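You operate a simulated robot arm through the tools that you are given. There is no shell and no other tool. Be economical: measure what you need, move in short steps, check, and stop when the job is done.

You run a simulated two-armed robot. Do the job below in one go: nothing can be reset, and whatever is moved stays where it is left.

## Task
Steam the blue tray of beads till the green lamp lights.
Fine: tray in the steam box; cover shut and latched and blue valve shut before the red valve opens; red valve shut after, and leave the box shut as it is.

It is judged by the outcome, as a careful person would: the job done as asked, and still so three seconds after it is handed in. It fails if anything else is knocked over, pushed out of place, dropped, spilled or broken. Lids that push on must go on centred and level and be pressed home; caps that screw on are set level and turned clockwise until they are tight.

## Robot
Two 7-joint arms with fingered hands on one trunk, on a base that drives. Base frame: it is fixed to the floor where the robot stands at the start and does not move with it; the origin is under the middle of the robot, x ahead of it, y to its left, z up; the surface under the hand at the start is at about z = 800. Readings come in mm, rad, newtons and seconds.
The left shoulder is at the start at [51, 125, 1126], the right one opposite. With the tool pointing down near the work surface each hand reaches from about 440 to 840 mm from the robot's upright axis, wherever it stands, measured 20 degrees to its own side. Places, roughly: blue valve [300, 200, 700]; done lamp [700, -100, 1300]; inside of the steam box [600, 200, 800]; red valve [600, -100, 1000]; steam box [600, 200, 900]; steam box cover [600, 200, 900]; steam box latch [400, 100, 800]; steam knob [300, -100, 700]. Payload 4 kg a hand.
The tool frame of a hand sits at the grasp point between the pads (the TCP): z along the fingers, y along the line on which they close. The tips reach 29 mm beyond it. Largest opening 100 mm; the body of the gripper starts 34 mm behind the TCP. The gripper is a hand of 5 fingers: y runs from the thumb to the fingers, the wrist lies at [-15, -105, -177] in the tool frame, and closing takes about 1.5 s.
Orientation is told as [roll, pitch, yaw] about the base's x, y, z axes, in that order, counted from this pose: with the fingers straight down and the wrist toward the robot, the tool's x, y and z point along [0, 1, 0], [1, 0, 0] and [0, 0, -1] of the base frame.

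## Interface
- The arms move only by the tool drive_tool. It takes "left_targets", "right_targets" or both (then of equal length, played together; a hand with none holds still); each is a list of rows, each a list of 6 numbers: the shift along the base's x, y, z in mm, then the turn, a rotation vector about the base's x, y, z in rad. In form: [[dx, dy, dz, rx, ry, rz], ...]. A call has 1 to 12 rows; each row shifts and turns the commanded pose from where the row before left it. "left_fingers" and "right_fingers" are, for a hand that has rows, the opening, from 0 (shut) to 1 (fully open), set as the call begins (left out, the last holds). Rows are played at 5 a second. More than 50 mm and 0.15 rad between two rows, or a gripper value outside its range, and nothing of the call is played. A pose out of reach is approached as far as the arm can. The call stops where the force on the tool passes 60 N (or 10 N more than at its start, if that is more) or the arm is blocked; 0.2 s more then pass. The fingers move at their own pace (about 45 mm/s each) and stop on an object; they squeeze with about 27 N. The grip force told is the motor's: it shows also when the fingers shut on nothing. Time passes only in rows, and 0.2 s behind the last, so rows that do not move let the fingers close. It gives the time, the measured TCP pose, the force on the tool (base axes), the opening and the grip force at its end, in the units of the frame above (readings bear some noise), with the torque about the TCP (base axes, N m) and any sound that the robot's microphone picked up.
- Cameras (640 x 400 px; columns grow to the right, rows downward): "scene" is now at [153.3, 38.8, 1257.2]; the picture's right is [0.33, -0.94, 0.00], its down [-0.44, -0.15, -0.89] and it looks along [0.83, 0.30, -0.46] (base axes); focal length 214 px, centre (320, 200). "left" rides on the left gripper at [-66, -86, -121] in its tool frame; the picture's right is [-0.76, -0.31, 0.58], its down [0.59, -0.70, 0.40] and it looks along [0.28, 0.64, 0.71] (tool axes); focal length 247 px, centre (320, 200). "right" rides on the right gripper at [66, -86, -121] in its tool frame; the picture's right is [-0.76, 0.31, -0.58], its down [-0.59, -0.70, 0.40] and it looks along [-0.28, 0.64, 0.71] (tool axes); focal length 247 px, centre (320, 200).
- snapshot(camera): a new picture of that camera. It takes no simulated time.
- move_column(by): slides the trunk up (or, below 0, down) by that many mm; the arms and the scene camera ride with it, the base frame stays. It gives what a move gives, with no picture.
- base_move(legs): drives the robot by 1 to 6 legs, each [ahead, turn to the left] in mm and rad, along the robot's own axes; the way and the turn of a leg run together, so that a leg with both is an arc; at most 1500 mm and 3.142 rad a leg. The arms and the cameras ride along, it lands a little off, and it stops where it bumps. It gives what a move gives.
- set_fingers(index, middle, ring, little, thumb_bend, thumb_turn, hand): sets how far each is bent, from 0 (flat) to 1 (curled in); at 0.3 the hand is open as for a grip, at 0.7 the pads meet at the TCP. One left out holds its place. A second passes; each finger stops where it meets its share of the squeeze, and holds until it gets a number again. A gripper value or a shape takes the hand back. It gives what a move gives, with no picture; readings hold the bend of each and the force on index, middle, ring, little, thumb and palm. thumb_turn goes from beside the hand (0) to across from the fingers (1), as for a grip.
- preshape(shape, hand): the hand has 5 fingers and takes this shape, open, in about a second: jaw (thumb against the fingers, like two jaws); tri (thumb and two fingers); tip (a fingertip pinch); poke (one finger out to press); point (the index stretched); flat (the hand flat); cup (the hand cupped); fist (a fist). The gripper value then closes the fingers along that shape, each until it touches; the sizes above hold for jaw. It gives what a move gives, with no picture.
- pan_tilt(pan, tilt): turns the head with the scene camera to pan (to the left, within 1.396 rad either way) and tilt (down, from -0.506 to 1.204), counted from straight ahead of the robot. It gives what a move gives.
- measure_at(camera, pixels): for up to 12 pixels [column, row] of the newest picture of that camera ("zoom" is the newest enlarged one), the place [x, y, z] in the base frame of the surface seen there, good to about 2 mm, but the place of the scene camera against the robot may be out by one fixed shift of up to 18 mm in any direction. It takes no simulated time.
- enlarge(camera, box): a new picture of the part [left, top, right, bottom] of that camera's present view, enlarged. It takes no simulated time.
- job_done(): hands the job in; it is judged then, once.

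Go step by step. Measure first, check grasps and placings, and put right what went wrong. The budget is 80 turns and 58 pictures, counting those below and the enlarged ones. Unless the task says otherwise, let go and move clear before handing in, and close with one line.

The tools are called as a command line: name --argument value ..., lists and objects as JSON in quotes. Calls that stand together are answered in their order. drive_tool: Moves the arms, as the interface text tells. Its arguments: {"type":"object","properties":{"left_targets":{"type":"array"},"left_fingers":{"type":"number"},"right_targets":{"type":"array"},"right_fingers":{"type":"number"}},"required":[]} The other tools are called the same way: move_column (by) slides the trunk up or down; preshape (shape, hand) gives the hand a shape; set_fingers (index, middle, ring, little, thumb_bend, thumb_turn, hand) moves the fingers one by one; base_move (legs) drives the base; pan_tilt (pan, tilt) turns the head that bears the scene camera; snapshot (camera) takes a picture; measure_at (camera, pixels) gives the place of the surface under pixels of a picture; enlarge (camera, box) takes an enlarged picture of a part of a camera's view; job_done () hands the job in.

At the start:

```text
time_s: 0.0
left_ee_pos: [368.6, 453.6, 1369.1]
left_orientation: [0.001, -0.001, -0.003]
left_force: [0.6, 0.1, -0.1]
left_moment: [0.01, -0.01, -0.02]
left_gripper_width: 99.8
left_grasp_force: 0.0
left_shape: jaw
left_bend: [0.3, 0.3, 0.3, 0.3, 0.3, 0.98]
left_finger forces: [0.1, 0.1, 0.0, 0.1, 0.1, 0.0]
right_ee_pos: [526.2, 9.1, 1346.4]
right_orientation: [0.002, 0.0, -0.001]
right_force: [-0.2, -0.4, 0.8]
right_moment: [-0.03, 0.02, -0.01]
right_gripper_width: 99.9
right_grasp_force: 0.0
right_shape: jaw
right_bend: [0.3, 0.3, 0.3, 0.3, 0.3, 0.98]
right_finger forces: [0.0, 0.0, 0.0, 0.1, 0.1, 0.0]
trunk travel left (down, up): [-325.0, 422.0]
robot x, y, heading: [-0.5, 0.7, 0.002]
head pan, tilt: [0.34, 0.483]
```

scene: 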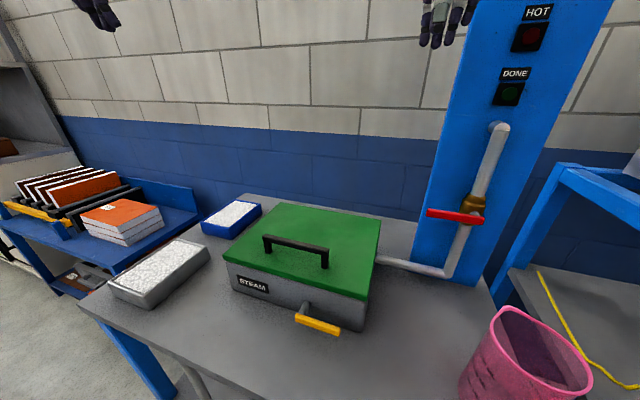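
right: 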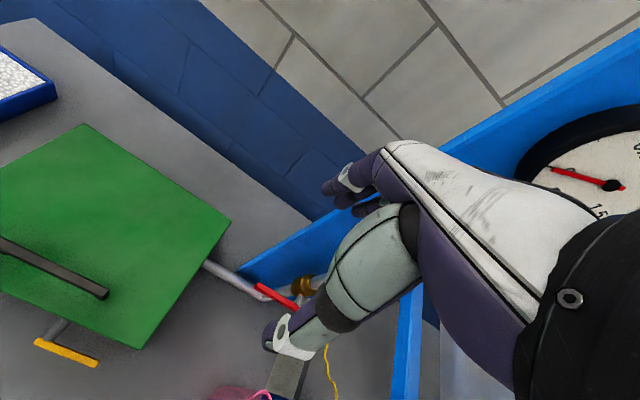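
left: 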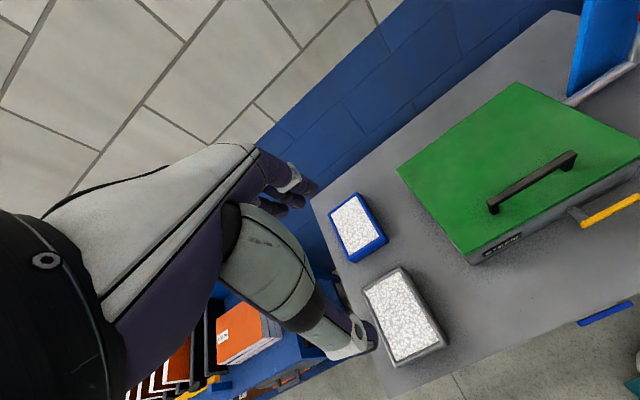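

The scene shows the green-covered box with its handle (295,250), yellow latch (318,324), red valve (455,217), and blue tray (230,217). I'll measure these first and look down for the blue valve.

measure_at --camera "scene" --pixels '[[205, 232], [232, 234], [261, 210], [240, 203], [229, 217], [268, 240], [325, 258], [224, 262], [370, 299], [379, 220], [265, 203], [318, 323]]'

measure_at --camera "left" --pixels '[[329, 214], [353, 261], [388, 242], [361, 192], [354, 226], [493, 207], [575, 156], [610, 210], [605, 312], [400, 166], [516, 83], [468, 256]]'

pan_tilt --pan 0.3 --tilt 1.1

snapshot --camera "scene"

```text
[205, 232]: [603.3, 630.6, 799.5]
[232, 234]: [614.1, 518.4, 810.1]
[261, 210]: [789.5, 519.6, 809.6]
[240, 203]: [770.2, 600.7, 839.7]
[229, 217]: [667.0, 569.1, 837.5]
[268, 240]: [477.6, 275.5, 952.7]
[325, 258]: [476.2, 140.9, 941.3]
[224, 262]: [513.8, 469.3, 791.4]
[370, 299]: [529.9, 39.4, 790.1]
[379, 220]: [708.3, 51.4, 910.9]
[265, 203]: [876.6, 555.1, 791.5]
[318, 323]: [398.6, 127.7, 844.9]
```

```text
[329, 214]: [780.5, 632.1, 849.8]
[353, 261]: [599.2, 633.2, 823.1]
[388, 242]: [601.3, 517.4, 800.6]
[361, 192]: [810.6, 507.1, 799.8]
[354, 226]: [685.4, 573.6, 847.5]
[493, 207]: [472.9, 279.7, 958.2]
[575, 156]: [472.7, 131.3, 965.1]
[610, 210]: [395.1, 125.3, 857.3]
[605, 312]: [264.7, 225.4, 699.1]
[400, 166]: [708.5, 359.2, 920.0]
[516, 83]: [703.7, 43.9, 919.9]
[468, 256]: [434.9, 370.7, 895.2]
```

```text
time_s: 1.0
left_ee_pos: [369.4, 453.9, 1369.2]
left_orientation: [0.0, 0.0, -0.003]
left_force: [1.5, 0.6, -0.1]
left_moment: [0.0, 0.01, 0.03]
left_gripper_width: 99.9
left_grasp_force: 0.2
left_shape: jaw
left_bend: [0.3, 0.3, 0.3, 0.3, 0.3, 0.98]
left_finger forces: [0.0, 0.0, 0.0, 0.0, 0.0, 0.0]
right_ee_pos: [526.0, 8.5, 1345.8]
right_orientation: [-0.002, 0.0, -0.001]
right_force: [0.1, 0.0, -0.9]
right_moment: [0.0, 0.03, 0.02]
right_gripper_width: 99.8
right_grasp_force: 0.1
right_shape: jaw
right_bend: [0.3, 0.3, 0.3, 0.3, 0.3, 0.98]
right_finger forces: [0.0, 0.1, 0.0, 0.0, 0.0, 0.1]
trunk travel left (down, up): [-325.0, 422.0]
robot x, y, heading: [-1.5, -1.6, -0.002]
head pan, tilt: [0.3, 1.1]
```

```text
54 pictures are left
```

scene: 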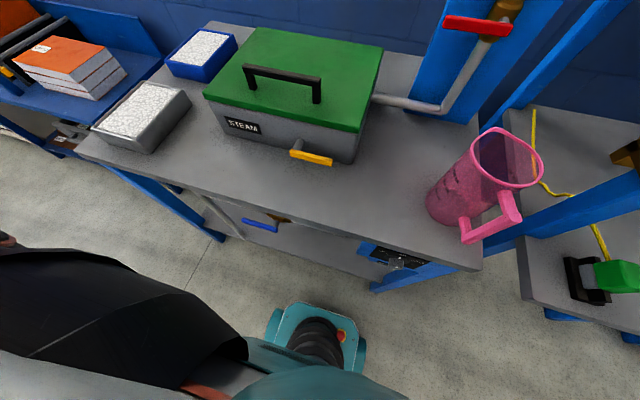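

The blue lever sits below the table edge at (262,224), and there is a panel with a knob at (395,258). I'll look at these and the latch up close.

enlarge --camera "scene" --box '[190, 180, 310, 255]'

enlarge --camera "scene" --box '[340, 220, 460, 295]'

enlarge --camera "scene" --box '[220, 40, 380, 180]'

measure_at --camera "scene" --pixels '[[247, 222], [262, 224], [277, 229], [280, 217], [272, 214], [215, 215], [386, 262], [400, 264], [296, 152], [292, 156], [332, 162], [300, 143]]'

```text
5.33 times, centred on (250, 218) of scene
```

zoom: 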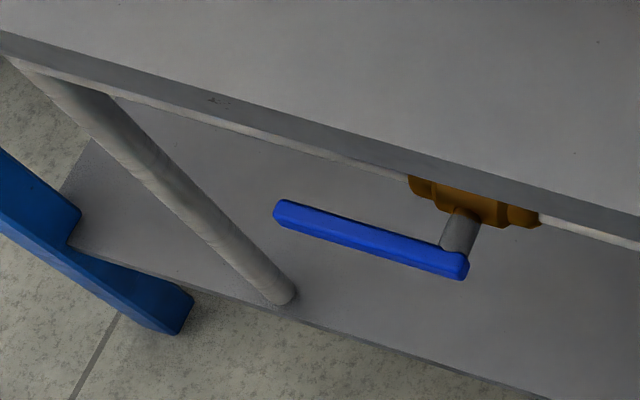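

```text
5.33 times, centred on (400, 258) of scene
```

zoom: 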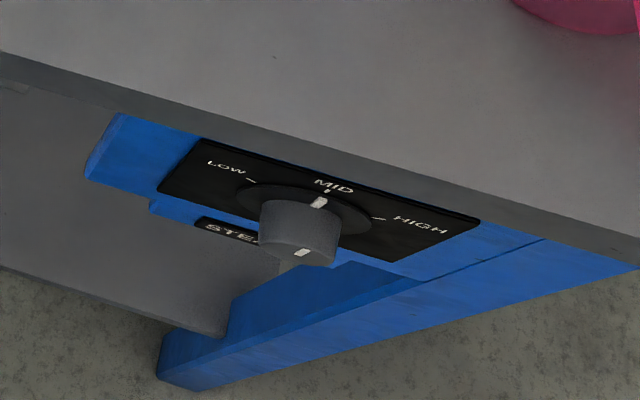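

```text
2.86 times, centred on (300, 110) of scene
```

zoom: 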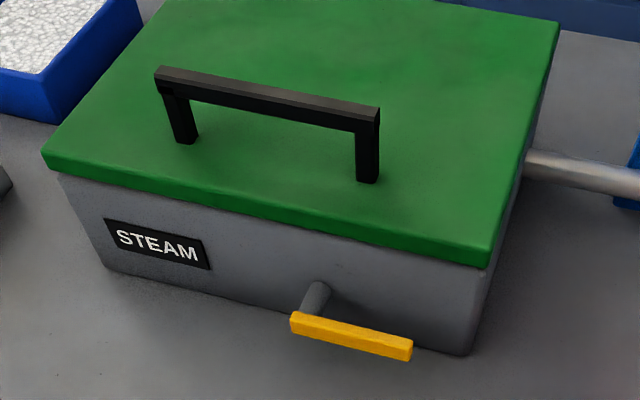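

```text
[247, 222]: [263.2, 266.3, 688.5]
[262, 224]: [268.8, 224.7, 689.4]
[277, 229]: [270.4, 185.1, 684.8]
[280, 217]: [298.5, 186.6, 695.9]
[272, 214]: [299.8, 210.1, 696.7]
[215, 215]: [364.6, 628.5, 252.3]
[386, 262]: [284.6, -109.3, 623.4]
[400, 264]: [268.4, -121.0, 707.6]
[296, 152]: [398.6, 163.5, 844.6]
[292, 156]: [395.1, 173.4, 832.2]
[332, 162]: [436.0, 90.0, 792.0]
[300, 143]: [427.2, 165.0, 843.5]
```

The blue lever lies along +y from a pivot near y=187, in line with the pipe, so it is probably open. I need a closer look at the tray, the latch and the red valve.

enlarge --camera "left" --box '[300, 170, 420, 280]'

measure_at --camera "zoom" --pixels '[[160, 140], [175, 150], [290, 400], [320, 490], [470, 360], [450, 340], [340, 110], [330, 125], [310, 260], [390, 450], [470, 410], [380, 250]]'

pan_tilt --pan -0.1 --tilt 0.3

enlarge --camera "scene" --box '[200, 20, 440, 270]'

```text
3.64 times, centred on (360, 225) of left
```

zoom: 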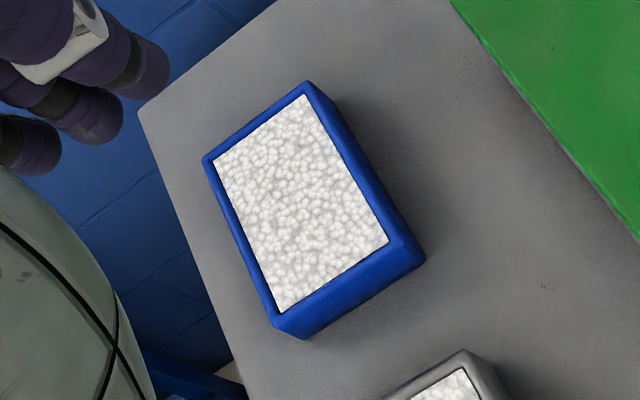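

```text
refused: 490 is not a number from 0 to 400
```

```text
time_s: 2.1
left_ee_pos: [370.0, 455.0, 1367.6]
left_orientation: [0.001, 0.0, -0.001]
left_force: [0.1, 0.2, -1.1]
left_moment: [-0.02, -0.02, 0.01]
left_gripper_width: 99.7
left_grasp_force: 0.0
left_shape: jaw
left_bend: [0.3, 0.3, 0.3, 0.3, 0.3, 0.98]
left_finger forces: [0.0, 0.0, 0.1, 0.0, 0.0, 0.0]
right_ee_pos: [526.1, 8.8, 1346.3]
right_orientation: [0.0, 0.001, 0.0]
right_force: [0.3, 0.1, 0.1]
right_moment: [0.03, 0.04, 0.01]
right_gripper_width: 99.9
right_grasp_force: 0.0
right_shape: jaw
right_bend: [0.3, 0.3, 0.3, 0.3, 0.3, 0.98]
right_finger forces: [0.0, 0.0, 0.0, 0.1, 0.1, 0.0]
trunk travel left (down, up): [-325.0, 422.0]
robot x, y, heading: [2.6, 2.3, 0.002]
head pan, tilt: [-0.099, 0.3]
```

```text
1.60 times, centred on (320, 145) of scene
```

zoom: 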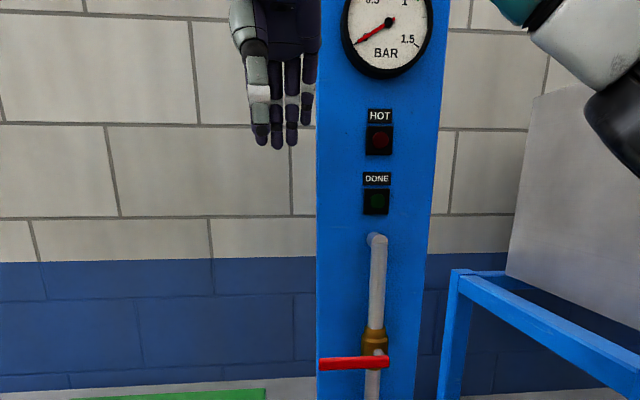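

The red lever is across its pipe (shut) and the gauge reads 0. I'll measure the tray rim precisely with the left camera.

measure_at --camera "left" --pixels '[[329, 214.5], [348, 258], [350, 257], [381, 237], [378, 236], [356, 194], [355, 196], [366, 216], [368, 216], [337, 237], [340, 237], [366, 246]]'

measure_at --camera "zoom" --pixels '[[325, 364], [350, 362], [385, 361], [379, 354], [374, 342], [376, 250], [376, 200], [378, 140], [372, 390]]'

```text
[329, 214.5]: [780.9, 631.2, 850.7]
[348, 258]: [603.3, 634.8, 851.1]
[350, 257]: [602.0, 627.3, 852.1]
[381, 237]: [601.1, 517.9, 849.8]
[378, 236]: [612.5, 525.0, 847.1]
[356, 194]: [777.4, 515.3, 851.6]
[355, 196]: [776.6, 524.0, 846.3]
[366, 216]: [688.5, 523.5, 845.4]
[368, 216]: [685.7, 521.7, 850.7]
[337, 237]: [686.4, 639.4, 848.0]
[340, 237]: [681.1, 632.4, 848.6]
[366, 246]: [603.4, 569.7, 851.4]
```

```text
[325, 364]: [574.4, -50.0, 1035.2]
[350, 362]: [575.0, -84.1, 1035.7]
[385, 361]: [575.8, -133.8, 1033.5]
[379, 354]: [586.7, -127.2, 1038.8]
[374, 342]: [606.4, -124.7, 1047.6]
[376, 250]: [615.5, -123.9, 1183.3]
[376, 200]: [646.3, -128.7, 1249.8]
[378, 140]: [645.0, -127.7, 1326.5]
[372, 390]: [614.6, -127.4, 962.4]
```

The tray is 180 × 122 × 50 mm, centred at about (690,576). First I'll take the left hand to the cover handle (x 473, y 205, z ~960).

drive_tool --left_targets '[[21, -50, 0, 0, 0, 0], [21, -50, 0, 0, 0, 0], [21, -50, 0, 0, 0, 0], [21, -50, -40, 0, 0, 0], [20, -50, -40, 0, 0, 0], [0, 0, -45, 0, 0, 0], [0, 0, -45, 0, 0, 0], [0, 0, -45, 0, 0, 0], [0, 0, -45, 0, 0, 0], [0, 0, -45, 0, 0, 0]]' --left_fingers 1

pan_tilt --pan 0.4 --tilt 0.7

snapshot --camera "scene"

snapshot --camera "left"

```text
refused: row 1 steps farther than a row can; nothing moved
```

```text
time_s: 3.1
left_ee_pos: [368.3, 454.3, 1368.1]
left_orientation: [-0.001, 0.0, -0.002]
left_force: [-0.8, 0.1, -0.1]
left_moment: [0.01, -0.02, -0.02]
left_gripper_width: 99.8
left_grasp_force: 0.0
left_shape: jaw
left_bend: [0.3, 0.3, 0.3, 0.3, 0.3, 0.98]
left_finger forces: [0.0, 0.0, 0.0, 0.1, 0.1, 0.0]
right_ee_pos: [525.3, 8.1, 1346.1]
right_orientation: [0.0, -0.001, 0.001]
right_force: [0.1, 0.4, 1.0]
right_moment: [0.02, 0.01, 0.01]
right_gripper_width: 99.7
right_grasp_force: 0.1
right_shape: jaw
right_bend: [0.3, 0.3, 0.3, 0.3, 0.3, 0.98]
right_finger forces: [0.0, 0.0, 0.1, 0.0, 0.0, 0.0]
trunk travel left (down, up): [-325.0, 422.0]
robot x, y, heading: [-0.2, 1.7, -0.006]
head pan, tilt: [0.4, 0.7]
```

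```text
48 pictures are left
```

scene: 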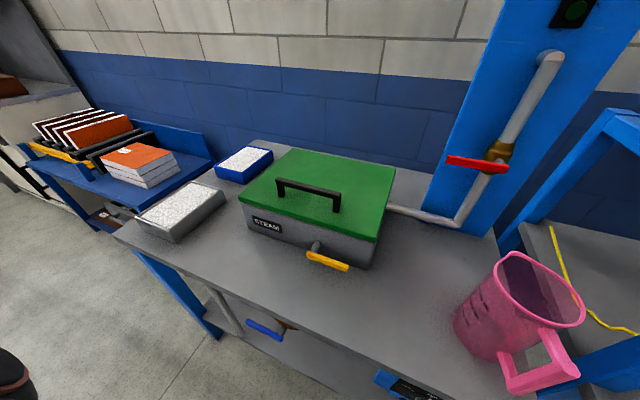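

```text
47 pictures are left
```

left: 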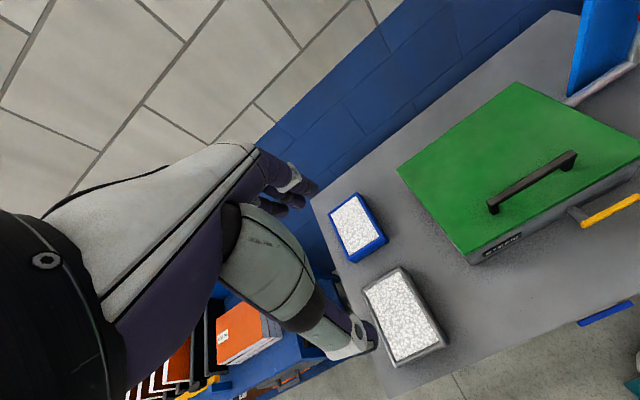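

The refusal came from the step length (vector norm over 50 mm). I'll redo it with shorter rows.

drive_tool --left_targets '[[17, -42, -15, 0, 0, 0], [17, -42, -15, 0, 0, 0], [17, -42, -15, 0, 0, 0], [17, -42, -15, 0, 0, 0], [17, -41, -15, 0, 0, 0], [19, -40, -15, 0, 0, 0], [0, 0, -48, 0, 0, 0], [0, 0, -48, 0, 0, 0], [0, 0, -48, 0, 0, 0], [0, 0, -48, 0, 0, 0]]' --left_fingers 1

snapshot --camera "scene"

snapshot --camera "left"

```text
time_s: 5.3
left_ee_pos: [471.7, 204.5, 1086.5]
left_orientation: [0.0, 0.002, -0.002]
left_force: [-0.1, 0.3, 0.5]
left_moment: [-0.01, 0.05, -0.01]
left_gripper_width: 100.1
left_grasp_force: 0.1
left_shape: jaw
left_bend: [0.3, 0.3, 0.3, 0.3, 0.3, 0.98]
left_finger forces: [0.0, 0.1, 0.1, 0.0, 0.1, 0.0]
right_ee_pos: [525.4, 7.6, 1345.5]
right_orientation: [0.0, 0.003, 0.0]
right_force: [-0.5, 0.2, -0.8]
right_moment: [-0.01, 0.01, 0.01]
right_gripper_width: 99.8
right_grasp_force: 0.1
right_shape: jaw
right_bend: [0.3, 0.3, 0.3, 0.3, 0.3, 0.98]
right_finger forces: [0.0, 0.0, 0.0, 0.1, 0.0, 0.0]
trunk travel left (down, up): [-325.0, 422.0]
robot x, y, heading: [0.7, 1.6, 0.002]
head pan, tilt: [0.4, 0.7]
```

```text
46 pictures are left
```

scene: 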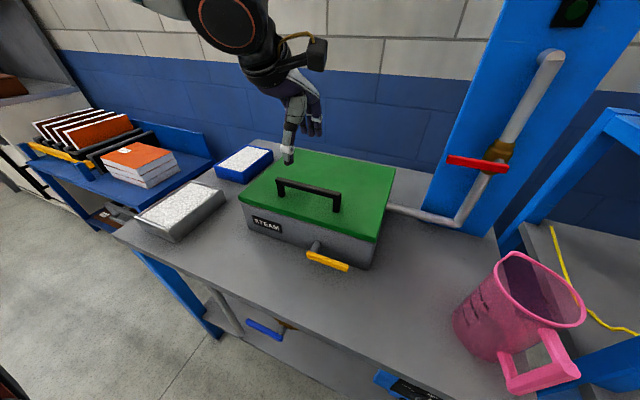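

```text
45 pictures are left
```

left: 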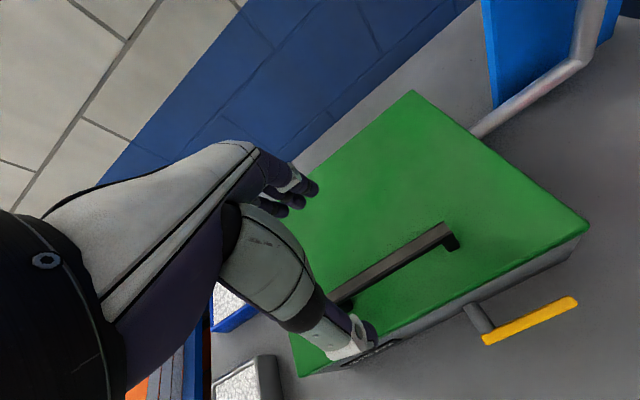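

The hand is above the handle. I'll go down to z ~957 and close on the bar.

drive_tool --left_targets '[[0, 0, -43, 0, 0, 0], [1, 0, -43, 0, 0, 0], [1, 0, -43, 0, 0, 0], [0, 0, 0, 0, 0, 0]]'

drive_tool --left_targets '[[0, 0, 0, 0, 0, 0], [0, 0, 0, 0, 0, 0], [0, 0, 0, 0, 0, 0], [0, 0, 0, 0, 0, 0], [0, 0, 0, 0, 0, 0], [0, 0, 0, 0, 0, 0], [0, 0, 0, 0, 0, 0], [0, 0, 0, 0, 0, 0]]' --left_fingers 0

snapshot --camera "left"

```text
time_s: 6.3
left_ee_pos: [474.4, 204.6, 957.3]
left_orientation: [0.0, -0.001, -0.001]
left_force: [0.0, 0.8, 0.7]
left_moment: [-0.01, 0.02, -0.02]
left_gripper_width: 99.8
left_grasp_force: 0.0
left_shape: jaw
left_bend: [0.3, 0.3, 0.3, 0.3, 0.3, 0.98]
left_finger forces: [0.1, 0.0, 0.0, 0.0, 0.0, 0.1]
right_ee_pos: [524.4, 8.2, 1345.6]
right_orientation: [-0.001, 0.0, 0.0]
right_force: [-0.7, 0.0, -0.3]
right_moment: [-0.02, 0.0, 0.02]
right_gripper_width: 99.8
right_grasp_force: 0.1
right_shape: jaw
right_bend: [0.3, 0.3, 0.3, 0.3, 0.3, 0.98]
right_finger forces: [0.1, 0.1, 0.0, 0.0, 0.0, 0.0]
trunk travel left (down, up): [-325.0, 422.0]
robot x, y, heading: [1.2, -2.3, 0.0]
head pan, tilt: [0.4, 0.7]
```

```text
time_s: 8.1
left_ee_pos: [474.3, 204.8, 957.8]
left_orientation: [-0.001, 0.001, -0.002]
left_force: [3.0, 0.8, -3.7]
left_moment: [0.09, -0.02, -0.21]
left_gripper_width: 2.2
left_grasp_force: 27.1
left_shape: jaw
left_bend: [0.74, 0.71, 0.72, 0.58, 0.7, 1.0]
left_finger forces: [4.6, 3.3, 3.0, 2.5, 24.4, 0.0]
right_ee_pos: [526.9, 9.4, 1344.5]
right_orientation: [0.0, 0.001, 0.001]
right_force: [0.4, 0.5, 0.4]
right_moment: [0.03, 0.0, 0.02]
right_gripper_width: 99.8
right_grasp_force: 0.0
right_shape: jaw
right_bend: [0.3, 0.3, 0.3, 0.3, 0.3, 0.98]
right_finger forces: [0.1, 0.1, 0.0, 0.0, 0.0, 0.1]
trunk travel left (down, up): [-325.0, 422.0]
robot x, y, heading: [-0.6, 0.1, -0.002]
head pan, tilt: [0.4, 0.7]
```

```text
44 pictures are left
```

left: 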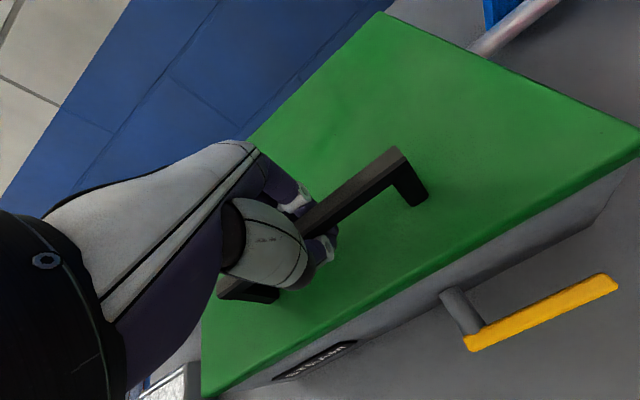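

The fingers wrap the bar. I'll test-lift about the presumed rear hinge (x~705, z~905) by 0.05 rad.

drive_tool --left_targets '[[1, 0, 4, 0, 0.017, 0], [1, 0, 4, 0, 0.017, 0], [1, 0, 4, 0, 0.017, 0]]'

snapshot --camera "scene"

```text
time_s: 8.9
left_ee_pos: [478.8, 203.7, 970.2]
left_orientation: [0.0, 0.051, -0.003]
left_force: [1.3, 1.2, -3.8]
left_moment: [0.08, -0.05, -0.2]
left_gripper_width: 2.2
left_grasp_force: 26.7
left_shape: jaw
left_bend: [0.74, 0.71, 0.72, 0.58, 0.7, 1.0]
left_finger forces: [4.4, 3.1, 2.8, 2.4, 24.2, 0.1]
right_ee_pos: [525.8, 8.8, 1345.0]
right_orientation: [0.002, 0.003, 0.001]
right_force: [-0.8, -0.2, 0.2]
right_moment: [0.03, 0.01, 0.01]
right_gripper_width: 99.6
right_grasp_force: 0.1
right_shape: jaw
right_bend: [0.3, 0.3, 0.3, 0.3, 0.3, 0.98]
right_finger forces: [0.0, 0.0, 0.0, 0.0, 0.0, 0.1]
trunk travel left (down, up): [-325.0, 422.0]
robot x, y, heading: [0.6, 2.9, 0.004]
head pan, tilt: [0.4, 0.7]
```

```text
43 pictures are left
```

scene: 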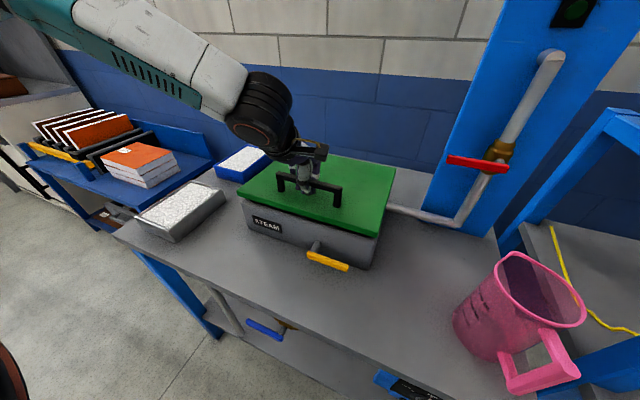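

The cover rises with almost no force, so it is hinged at the rear and unlatched while the latch is horizontal. I'll continue the arc.

drive_tool --left_targets '[[10.1, 0, 29, 0, 0.13, 0], [13.9, 0, 27.5, 0, 0.13, 0], [17.2, 0, 25.4, 0, 0.13, 0], [20.5, 0, 23.1, 0, 0.13, 0], [23.2, 0, 20.1, 0, 0.13, 0], [25.5, 0, 16.9, 0, 0.13, 0]]'

snapshot --camera "scene"

```text
time_s: 10.3
left_ee_pos: [565.9, 227.7, 1107.1]
left_orientation: [-0.001, 0.841, 0.009]
left_force: [17.7, 5.9, -29.8]
left_moment: [-0.18, 0.25, -0.21]
left_gripper_width: 2.8
left_grasp_force: 27.2
left_shape: jaw
left_bend: [0.55, 0.72, 0.72, 0.52, 0.72, 1.0]
left_finger forces: [13.7, 10.3, 5.7, 4.2, 0.2, 0.1]
left hand out of reach, approached as far as the arm can: row 6
right_ee_pos: [533.9, 14.0, 1339.0]
right_orientation: [-0.004, 0.008, 0.001]
right_force: [0.2, 2.3, 0.1]
right_moment: [-0.05, 0.01, 0.01]
right_gripper_width: 99.9
right_grasp_force: 0.0
right_shape: jaw
right_bend: [0.3, 0.3, 0.3, 0.3, 0.3, 0.98]
right_finger forces: [0.0, 0.0, 0.0, 0.1, 0.0, 0.0]
trunk travel left (down, up): [-325.0, 422.0]
robot x, y, heading: [3.2, 0.9, 0.001]
head pan, tilt: [0.4, 0.7]
```

```text
42 pictures are left
```

scene: 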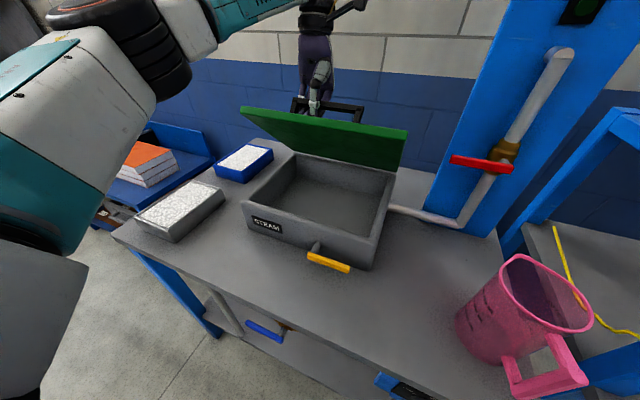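

The left arm runs out of reach because following the lid points the hand back at the robot. I'll hold the lid here at ~0.75 rad and bring the right hand to the front edge to push it further open.

drive_tool --right_targets '[[-45, 15, 0, 0, 0, 0], [-45, 20, 0, 0, 0, 0], [0, 45, 0, 0, 0, 0], [0, 0, -45, 0, 0, 0], [0, 0, -45, 0, 0, 0], [0, 0, -45, 0, 0, 0], [0, 0, -45, 0, 0, 0], [0, 0, -45, 0, 0, 0]]' --right_fingers 0

snapshot --camera "scene"

snapshot --camera "right"

```text
time_s: 12.1
left_ee_pos: [566.1, 225.7, 1109.4]
left_orientation: [0.005, 0.837, 0.006]
left_force: [24.6, 21.0, -38.3]
left_moment: [-0.02, 0.4, 0.12]
left_gripper_width: 3.4
left_grasp_force: 27.1
left_shape: jaw
left_bend: [0.51, 0.66, 0.73, 0.51, 0.74, 1.0]
left_finger forces: [23.4, 13.3, 5.5, 4.1, 0.0, 0.0]
right_ee_pos: [441.9, 93.4, 1117.2]
right_orientation: [-0.005, 0.007, -0.001]
right_force: [-0.7, -0.2, 0.6]
right_moment: [0.0, -0.04, -0.01]
right_gripper_width: 0.2
right_grasp_force: 27.2
right_shape: jaw
right_bend: [0.7, 0.7, 0.7, 0.7, 0.7, 1.0]
right_finger forces: [0.1, 0.0, 0.0, 0.1, 0.0, 0.0]
trunk travel left (down, up): [-325.0, 422.0]
robot x, y, heading: [-1.0, -2.1, 0.001]
head pan, tilt: [0.4, 0.7]
```

```text
41 pictures are left
```

scene: 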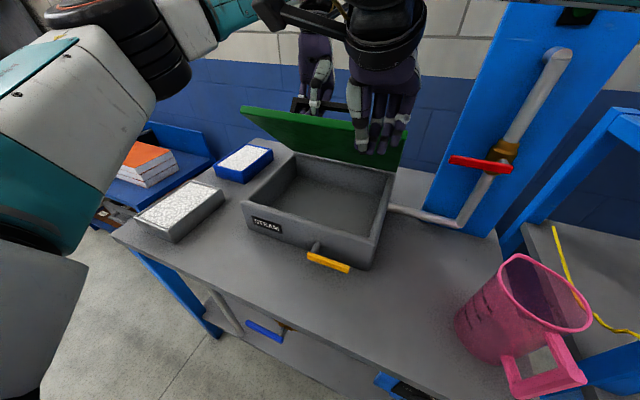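

```text
40 pictures are left
```

right: 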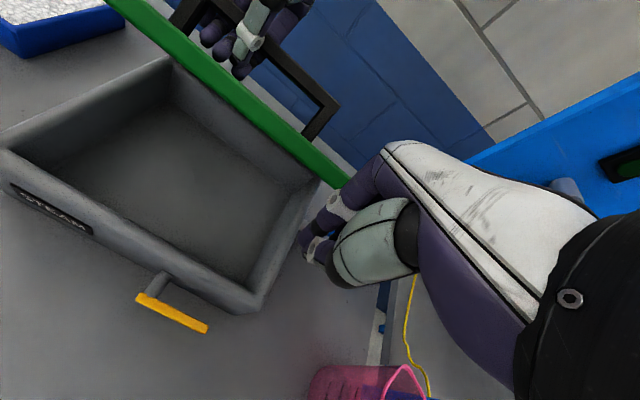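

The box is empty. I'll measure the lid edge and the interior.

measure_at --camera "right" --pixels '[[130, 10], [240, 95], [320, 155], [235, 105], [5, 150], [60, 165], [165, 58], [172, 80], [310, 180], [262, 300], [245, 285], [150, 170]]'

measure_at --camera "scene" --pixels '[[245, 112], [405, 133], [404, 165], [290, 150], [290, 158], [300, 200]]'

```text
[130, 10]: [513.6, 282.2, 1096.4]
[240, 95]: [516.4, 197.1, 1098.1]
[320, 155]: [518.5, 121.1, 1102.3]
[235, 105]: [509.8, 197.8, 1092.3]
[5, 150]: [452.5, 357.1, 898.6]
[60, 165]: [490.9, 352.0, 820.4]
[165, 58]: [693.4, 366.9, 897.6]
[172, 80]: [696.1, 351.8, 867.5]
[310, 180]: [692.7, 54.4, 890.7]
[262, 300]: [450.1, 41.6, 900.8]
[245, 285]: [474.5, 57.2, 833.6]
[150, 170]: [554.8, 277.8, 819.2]
```

```text
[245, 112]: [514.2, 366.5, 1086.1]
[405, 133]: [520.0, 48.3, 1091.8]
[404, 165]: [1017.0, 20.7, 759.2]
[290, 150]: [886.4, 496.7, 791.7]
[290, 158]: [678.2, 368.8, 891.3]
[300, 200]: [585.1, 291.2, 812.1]
```

The edge is at (512, 1095), the interior is about x 465–690, y 57–352, and the floor is at z 820. I'll tilt the right fingers forward under the edge and make contact.

drive_tool --right_targets '[[0, 0, -15, 0, -0.14, 0], [0, 0, -15, 0, -0.14, 0], [0, 0, 0, 0, -0.14, 0], [20, 0, 0, 0, 0, 0], [15, 0, 0, 0, 0, 0]]'

snapshot --camera "right"

```text
time_s: 13.3
left_ee_pos: [563.9, 226.3, 1108.6]
left_orientation: [0.005, 0.838, 0.008]
left_force: [24.1, 20.3, -39.3]
left_moment: [0.01, 0.32, 0.21]
left_gripper_width: 3.3
left_grasp_force: 27.1
left_shape: jaw
left_bend: [0.51, 0.66, 0.73, 0.51, 0.74, 1.0]
left_finger forces: [23.4, 13.3, 5.3, 3.8, 0.1, 0.0]
right_ee_pos: [475.7, 91.2, 1088.4]
right_orientation: [-0.004, -0.413, 0.003]
right_force: [-0.5, -0.2, 0.2]
right_moment: [0.01, -0.01, 0.03]
right_gripper_width: 0.2
right_grasp_force: 26.7
right_shape: jaw
right_bend: [0.7, 0.7, 0.7, 0.7, 0.7, 1.0]
right_finger forces: [0.1, 0.0, 0.1, 0.0, 0.0, 0.0]
trunk travel left (down, up): [-325.0, 422.0]
robot x, y, heading: [-1.7, -1.4, -0.002]
head pan, tilt: [0.4, 0.7]
```

```text
39 pictures are left
```

right: 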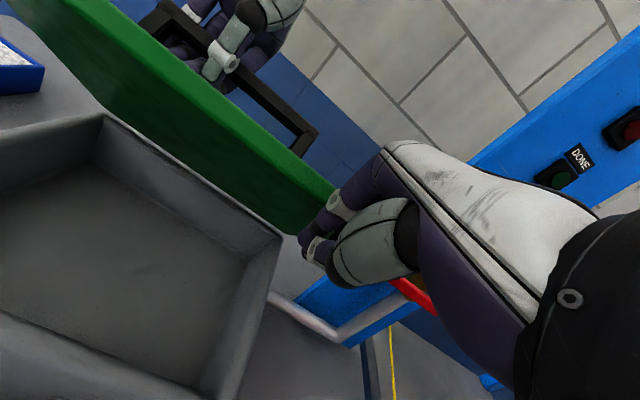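

The fingers are near the lid underside. I'll move on until they touch.

drive_tool --right_targets '[[10, 0, 0, 0, 0, 0], [10, 0, 0, 0, 0, 0], [8, 0, 2, 0, 0, 0]]'

```text
time_s: 14.0
left_ee_pos: [564.2, 226.1, 1108.7]
left_orientation: [0.014, 0.83, 0.024]
left_force: [21.2, 7.4, -22.0]
left_moment: [-0.13, 0.17, 0.02]
left_gripper_width: 3.5
left_grasp_force: 27.1
left_shape: jaw
left_bend: [0.52, 0.67, 0.74, 0.5, 0.75, 1.0]
left_finger forces: [16.3, 10.3, 3.5, 2.8, 0.1, 0.1]
right_ee_pos: [492.4, 92.0, 1090.6]
right_orientation: [-0.002, -0.414, 0.011]
right_force: [-11.6, -4.3, 1.4]
right_moment: [-0.01, -0.05, -0.05]
right_gripper_width: 0.0
right_grasp_force: 26.9
right_shape: jaw
right_bend: [0.7, 0.7, 0.7, 0.7, 0.7, 1.0]
right_finger forces: [8.4, 3.9, 0.0, 0.0, 0.0, 0.1]
trunk travel left (down, up): [-325.0, 422.0]
robot x, y, heading: [1.6, 1.3, -0.002]
head pan, tilt: [0.4, 0.7]
stopped in row 3 (left hand): the force on the tool passed its limit at 62 N (the readings are from after the stop); the commanded pose is now the measured one
```

Contact is made, with the right hand now carrying the lid. I'll open the left hand while the right holds.

drive_tool --left_targets '[[0, 0, 0, 0, 0, 0], [0, 0, 0, 0, 0, 0], [0, 0, 0, 0, 0, 0], [0, 0, 0, 0, 0, 0], [0, 0, 0, 0, 0, 0], [0, 0, 0, 0, 0, 0], [0, 0, 0, 0, 0, 0]]' --left_fingers 1

snapshot --camera "scene"

snapshot --camera "left"

```text
time_s: 15.6
left_ee_pos: [560.9, 222.1, 1113.4]
left_orientation: [0.011, 0.825, 0.012]
left_force: [-0.1, -0.3, 0.5]
left_moment: [0.01, -0.04, -0.01]
left_gripper_width: 100.0
left_grasp_force: 0.0
left_shape: jaw
left_bend: [0.3, 0.3, 0.3, 0.3, 0.3, 0.98]
left_finger forces: [0.0, 0.2, 0.0, 0.1, 0.0, 0.0]
right_ee_pos: [489.9, 88.6, 1091.5]
right_orientation: [-0.001, -0.418, 0.007]
right_force: [-2.6, -0.6, 0.6]
right_moment: [0.03, 0.0, -0.04]
right_gripper_width: 0.0
right_grasp_force: 27.2
right_shape: jaw
right_bend: [0.7, 0.7, 0.7, 0.7, 0.7, 1.0]
right_finger forces: [2.1, 0.0, 0.1, 0.0, 0.1, 0.1]
trunk travel left (down, up): [-325.0, 422.0]
robot x, y, heading: [-2.5, -1.2, 0.004]
head pan, tilt: [0.4, 0.7]
```

```text
38 pictures are left
```

scene: 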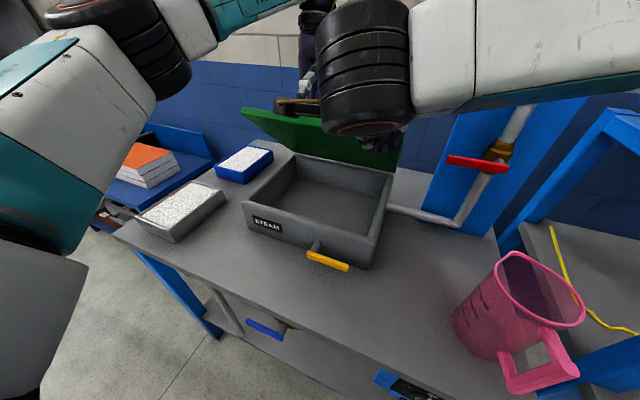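

```text
37 pictures are left
```

left: 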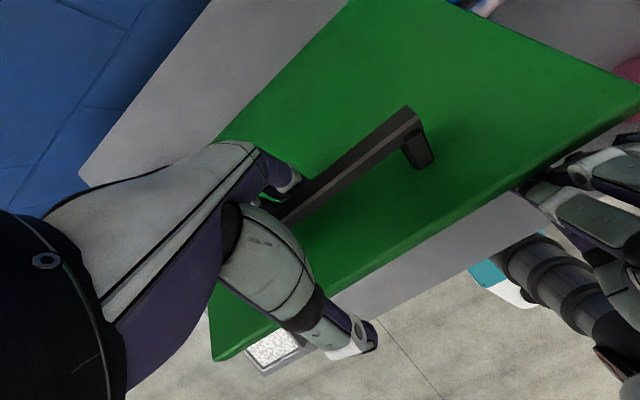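

The lid rests lightly on the right hand (2.6 N). I'll retreat the left hand upward while rotating it back.

drive_tool --left_targets '[[12, 0, 14, 0, -0.05, 0], [12, 0, 14, 0, -0.05, 0], [10, 0, 16, 0, -0.08, 0], [8, 0, 20, 0, -0.1, 0], [5, 0, 30, 0, -0.1, 0], [0, 0, 40, 0, -0.1, 0], [0, 0, 40, 0, -0.1, 0], [0, 0, 40, 0, -0.1, 0], [0, 0, 40, 0, -0.1, 0]]'

```text
time_s: 17.6
left_ee_pos: [592.9, 250.6, 1359.4]
left_orientation: [0.0, 0.042, 0.009]
left_force: [-0.2, 0.5, 0.1]
left_moment: [-0.01, -0.06, 0.0]
left_gripper_width: 99.8
left_grasp_force: 0.0
left_shape: jaw
left_bend: [0.3, 0.3, 0.3, 0.3, 0.3, 0.98]
left_finger forces: [0.0, 0.0, 0.0, 0.0, 0.0, 0.0]
left hand out of reach, approached as far as the arm can: row 1, 2, 8, 9
right_ee_pos: [490.1, 89.2, 1091.7]
right_orientation: [-0.002, -0.419, 0.004]
right_force: [-1.3, 1.0, 0.0]
right_moment: [0.02, -0.01, 0.03]
right_gripper_width: 0.0
right_grasp_force: 27.3
right_shape: jaw
right_bend: [0.7, 0.7, 0.7, 0.7, 0.7, 1.0]
right_finger forces: [1.2, 0.0, 0.0, 0.0, 0.0, 0.0]
trunk travel left (down, up): [-325.0, 422.0]
robot x, y, heading: [-0.1, -2.0, 0.004]
head pan, tilt: [0.4, 0.7]
```

The left hand is clear. I'll send it to the side while the right pushes the lid up past vertical.

drive_tool --left_targets '[[-25, 25, -5, 0, 0, 0], [-25, 25, -5, 0, 0, 0], [-25, 25, -5, 0, 0, 0], [-25, 25, -5, 0, 0, 0], [-25, 25, -5, 0, 0, 0], [-25, 25, -5, 0, 0, 0], [-25, 25, -5, 0, 0, 0], [-25, 25, -5, 0, 0, 0]]' --right_targets '[[22, 0, 18, 0, 0.04, 0], [24, 0, 16, 0, 0.04, 0], [26, 0, 13, 0, 0.04, 0], [28, 0, 10, 0, 0.04, 0], [29, 0, 7, 0, 0.04, 0], [30, 0, 4, 0, 0.04, 0], [30, 0, 0, 0, 0.04, 0], [30, 0, 0, 0, 0.04, 0]]'

snapshot --camera "scene"

```text
time_s: 19.4
left_ee_pos: [395.1, 453.4, 1316.9]
left_orientation: [-0.002, 0.047, 0.009]
left_force: [0.9, 0.7, -0.6]
left_moment: [-0.01, -0.01, -0.01]
left_gripper_width: 100.4
left_grasp_force: 0.1
left_shape: jaw
left_bend: [0.3, 0.3, 0.3, 0.3, 0.3, 0.98]
left_finger forces: [0.0, 0.0, 0.1, 0.1, 0.0, 0.1]
right_ee_pos: [709.5, 91.9, 1159.2]
right_orientation: [-0.002, -0.097, 0.006]
right_force: [-0.5, 0.8, -0.5]
right_moment: [-0.03, -0.03, 0.03]
right_gripper_width: 0.0
right_grasp_force: 27.0
right_shape: jaw
right_bend: [0.7, 0.7, 0.7, 0.7, 0.7, 1.0]
right_finger forces: [0.0, 0.8, 0.0, 0.0, 0.0, 0.0]
trunk travel left (down, up): [-325.0, 422.0]
robot x, y, heading: [2.7, 0.0, 0.003]
head pan, tilt: [0.4, 0.7]
```

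```text
36 pictures are left
```

scene: 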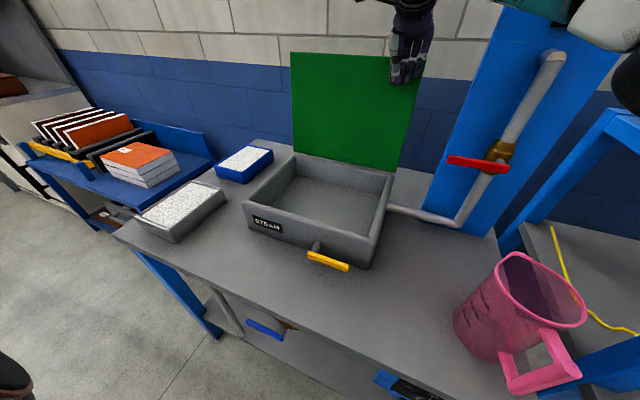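

The lid is upright. I'll push a little further to find its stop.

drive_tool --right_targets '[[15, 0, 0, 0, 0, 0], [15, 0, 0, 0, 0, 0], [15, 0, 0, 0, 0, 0]]'

drive_tool --right_targets '[[-15, 0, 0, 0, 0, 0], [-25, 0, 0, 0, 0, 0], [-25, 0, 0, 0, 0, 0]]'

snapshot --camera "scene"

```text
time_s: 20.2
left_ee_pos: [387.7, 448.8, 1319.8]
left_orientation: [0.002, 0.042, 0.009]
left_force: [0.8, -0.4, -0.1]
left_moment: [0.05, 0.0, -0.02]
left_gripper_width: 99.7
left_grasp_force: 0.1
left_shape: jaw
left_bend: [0.3, 0.3, 0.3, 0.3, 0.3, 0.98]
left_finger forces: [0.0, 0.0, 0.0, 0.0, 0.1, 0.0]
right_ee_pos: [738.5, 92.0, 1163.2]
right_orientation: [0.002, -0.101, 0.014]
right_force: [-32.7, 2.2, -0.7]
right_moment: [0.01, -0.48, -0.37]
right_gripper_width: 0.0
right_grasp_force: 27.3
right_shape: jaw
right_bend: [0.7, 0.7, 0.7, 0.7, 0.7, 1.0]
right_finger forces: [0.0, 32.0, 0.1, 0.0, 0.0, 0.1]
right hand out of reach, approached as far as the arm can: row 3
trunk travel left (down, up): [-325.0, 422.0]
robot x, y, heading: [1.7, 2.0, 0.001]
head pan, tilt: [0.4, 0.7]
```

```text
time_s: 21.0
left_ee_pos: [393.2, 450.7, 1317.3]
left_orientation: [0.003, 0.047, 0.012]
left_force: [-0.2, 0.5, -0.8]
left_moment: [0.01, 0.01, 0.02]
left_gripper_width: 100.0
left_grasp_force: 0.0
left_shape: jaw
left_bend: [0.3, 0.3, 0.3, 0.3, 0.3, 0.98]
left_finger forces: [0.1, 0.1, 0.0, 0.0, 0.1, 0.0]
right_ee_pos: [681.2, 88.5, 1159.2]
right_orientation: [-0.001, -0.097, 0.006]
right_force: [-1.0, 0.3, -0.2]
right_moment: [-0.05, -0.02, -0.03]
right_gripper_width: 0.0
right_grasp_force: 27.1
right_shape: jaw
right_bend: [0.7, 0.7, 0.7, 0.7, 0.7, 1.0]
right_finger forces: [0.0, 0.0, 0.1, 0.0, 0.1, 0.0]
trunk travel left (down, up): [-325.0, 422.0]
robot x, y, heading: [-1.5, 2.2, 0.003]
head pan, tilt: [0.4, 0.7]
```

```text
35 pictures are left
```

scene: 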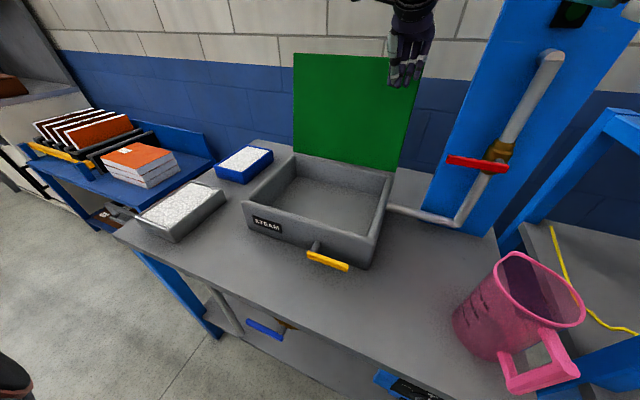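

The lid rests open against its stop by itself. Next I'll see how wide the left hand can open, since the tray is 122 mm wide.

set_fingers --hand "left" --index 0.1 --middle 0.1 --ring 0.1 --little 0.1 --thumb_bend 0.1 --thumb_turn 1

snapshot --camera "left"

```text
time_s: 22.0
left_ee_pos: [394.0, 450.8, 1317.4]
left_orientation: [0.001, 0.048, 0.01]
left_force: [-0.4, 0.6, -0.5]
left_moment: [-0.01, -0.03, 0.0]
left_gripper_width: 132.5
left_grasp_force: 0.1
left_shape: fingers
left_bend: [0.1, 0.1, 0.1, 0.1, 0.1, 0.96]
left_finger forces: [0.0, 0.1, 0.0, 0.1, 0.0, 0.0]
right_ee_pos: [679.9, 89.5, 1159.0]
right_orientation: [0.0, -0.099, 0.004]
right_force: [0.6, 0.1, -0.7]
right_moment: [-0.02, -0.01, 0.0]
right_gripper_width: 0.0
right_grasp_force: 26.5
right_shape: jaw
right_bend: [0.7, 0.7, 0.7, 0.7, 0.7, 1.0]
right_finger forces: [0.0, 0.1, 0.0, 0.1, 0.0, 0.1]
trunk travel left (down, up): [-325.0, 422.0]
robot x, y, heading: [-1.2, -1.0, 0.0]
head pan, tilt: [0.4, 0.7]
```

```text
34 pictures are left
```

left: 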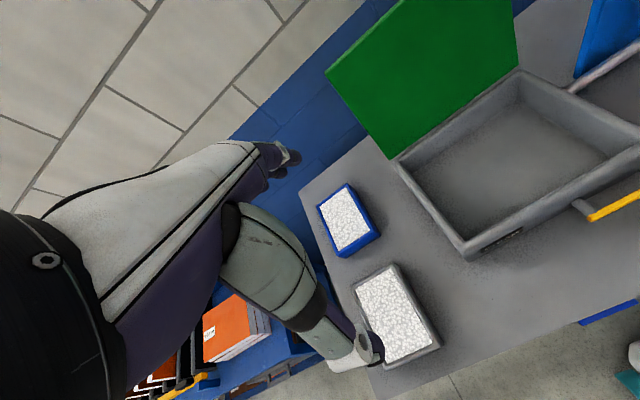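

The hand can open to 132 mm at bend 0.1, and more at 0, so it can straddle the tray. The tray is too far from here, so I'll tuck the right arm and check the floor before shifting the base left.

drive_tool --right_targets '[[-45, 0, 10, 0, 0.02, 0], [-45, 0, 10, 0, 0.02, 0], [-45, 0, 15, 0, 0.02, 0], [-45, 0, 15, 0, 0.02, 0], [-40, 0, 15, 0, 0.02, 0], [-10, -40, 20, 0, 0, 0], [0, -40, 20, 0, 0, 0], [0, -40, 20, 0, 0, 0], [0, -40, 20, 0, 0, 0], [0, -40, 20, 0, 0, 0], [0, -30, 10, 0, 0, 0]]'

pan_tilt --pan 0.9 --tilt 1.0

snapshot --camera "scene"

```text
time_s: 24.4
left_ee_pos: [393.3, 449.9, 1318.4]
left_orientation: [0.002, 0.045, 0.012]
left_force: [0.1, -0.5, 0.5]
left_moment: [0.02, 0.01, -0.01]
left_gripper_width: 132.6
left_grasp_force: 0.1
left_shape: fingers
left_bend: [0.1, 0.1, 0.1, 0.1, 0.1, 0.96]
left_finger forces: [0.0, 0.1, 0.0, 0.0, 0.1, 0.0]
right_ee_pos: [449.1, -142.7, 1335.0]
right_orientation: [0.001, 0.003, 0.004]
right_force: [0.1, -1.1, 0.5]
right_moment: [0.01, 0.01, 0.01]
right_gripper_width: 0.1
right_grasp_force: 27.1
right_shape: jaw
right_bend: [0.7, 0.7, 0.7, 0.7, 0.7, 1.0]
right_finger forces: [0.0, 0.0, 0.0, 0.0, 0.1, 0.0]
trunk travel left (down, up): [-325.0, 422.0]
robot x, y, heading: [-2.9, 2.4, 0.004]
head pan, tilt: [0.4, 0.7]
```

```text
time_s: 25.3
left_ee_pos: [393.8, 450.6, 1317.6]
left_orientation: [-0.001, 0.048, 0.011]
left_force: [-0.6, 0.0, -0.7]
left_moment: [0.0, -0.01, 0.0]
left_gripper_width: 132.2
left_grasp_force: 0.1
left_shape: fingers
left_bend: [0.1, 0.1, 0.1, 0.1, 0.1, 0.96]
left_finger forces: [0.0, 0.0, 0.0, 0.0, 0.0, 0.0]
right_ee_pos: [450.1, -141.4, 1334.8]
right_orientation: [0.001, 0.001, 0.005]
right_force: [0.3, -0.1, -0.9]
right_moment: [0.0, 0.01, -0.01]
right_gripper_width: 0.0
right_grasp_force: 27.2
right_shape: jaw
right_bend: [0.7, 0.7, 0.7, 0.7, 0.7, 1.0]
right_finger forces: [0.0, 0.1, 0.0, 0.0, 0.1, 0.0]
trunk travel left (down, up): [-325.0, 422.0]
robot x, y, heading: [-2.6, -1.0, -0.001]
head pan, tilt: [0.901, 1.0]
```

```text
33 pictures are left
```

scene: 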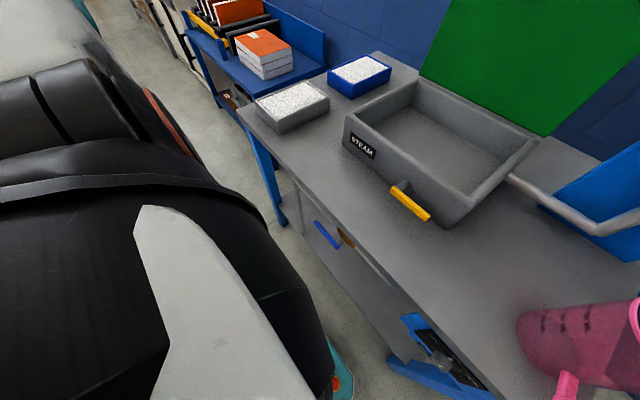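

The floor to the left looks clear. I'll shift the base about 260 mm left with turn, drive, turn back.

base_move --legs '[[0, 1.571], [260, 0], [0, -1.571]]'

pan_tilt --pan 0.3 --tilt 0.8

snapshot --camera "scene"

snapshot --camera "left"

```text
time_s: 35.0
left_ee_pos: [404.1, 704.5, 1317.6]
left_orientation: [0.0, 0.048, -0.009]
left_force: [-0.1, 0.3, -0.1]
left_moment: [-0.02, -0.01, 0.01]
left_gripper_width: 132.6
left_grasp_force: 0.1
left_shape: fingers
left_bend: [0.1, 0.1, 0.1, 0.1, 0.1, 0.96]
left_finger forces: [0.0, 0.1, 0.0, 0.0, 0.0, 0.1]
right_ee_pos: [448.4, 111.9, 1334.2]
right_orientation: [0.001, 0.001, -0.011]
right_force: [0.0, 0.3, 0.5]
right_moment: [-0.02, -0.02, 0.01]
right_gripper_width: 0.1
right_grasp_force: 27.2
right_shape: jaw
right_bend: [0.7, 0.7, 0.7, 0.7, 0.7, 1.0]
right_finger forces: [0.1, 0.0, 0.0, 0.1, 0.1, 0.1]
trunk travel left (down, up): [-325.0, 422.0]
robot x, y, heading: [3.1, 260.6, -0.017]
head pan, tilt: [0.901, 1.0]
```

```text
time_s: 36.0
left_ee_pos: [403.8, 705.8, 1316.7]
left_orientation: [0.0, 0.046, -0.009]
left_force: [1.0, 0.3, 0.4]
left_moment: [0.0, 0.05, -0.01]
left_gripper_width: 132.4
left_grasp_force: 0.0
left_shape: fingers
left_bend: [0.1, 0.1, 0.1, 0.1, 0.1, 0.96]
left_finger forces: [0.1, 0.0, 0.0, 0.1, 0.1, 0.0]
right_ee_pos: [449.1, 112.3, 1334.0]
right_orientation: [0.002, 0.003, -0.013]
right_force: [0.1, 0.3, 0.7]
right_moment: [-0.03, -0.01, 0.02]
right_gripper_width: 0.1
right_grasp_force: 27.2
right_shape: jaw
right_bend: [0.7, 0.7, 0.7, 0.7, 0.7, 1.0]
right_finger forces: [0.0, 0.0, 0.1, 0.1, 0.0, 0.0]
trunk travel left (down, up): [-325.0, 422.0]
robot x, y, heading: [1.2, 264.7, -0.012]
head pan, tilt: [0.3, 0.799]
```

```text
32 pictures are left
```

scene: 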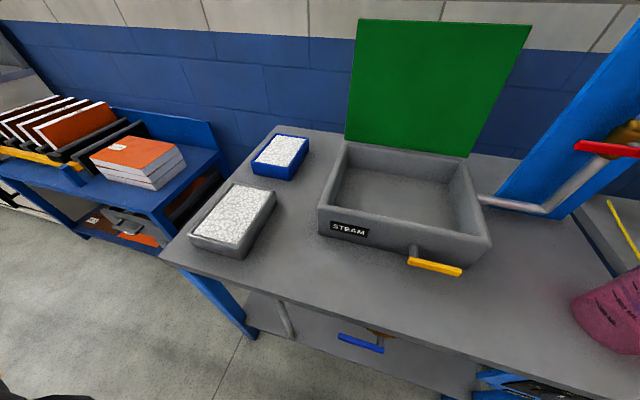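

```text
31 pictures are left
```

left: 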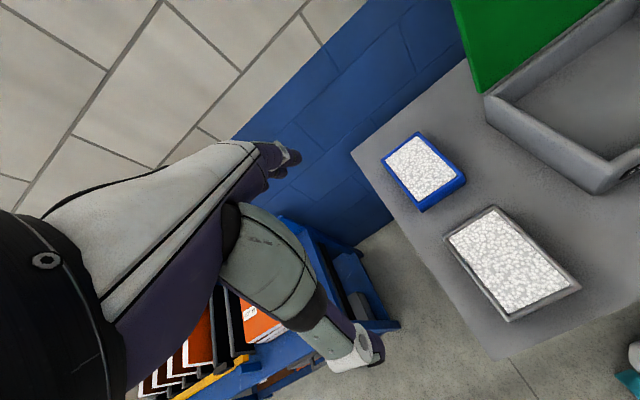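

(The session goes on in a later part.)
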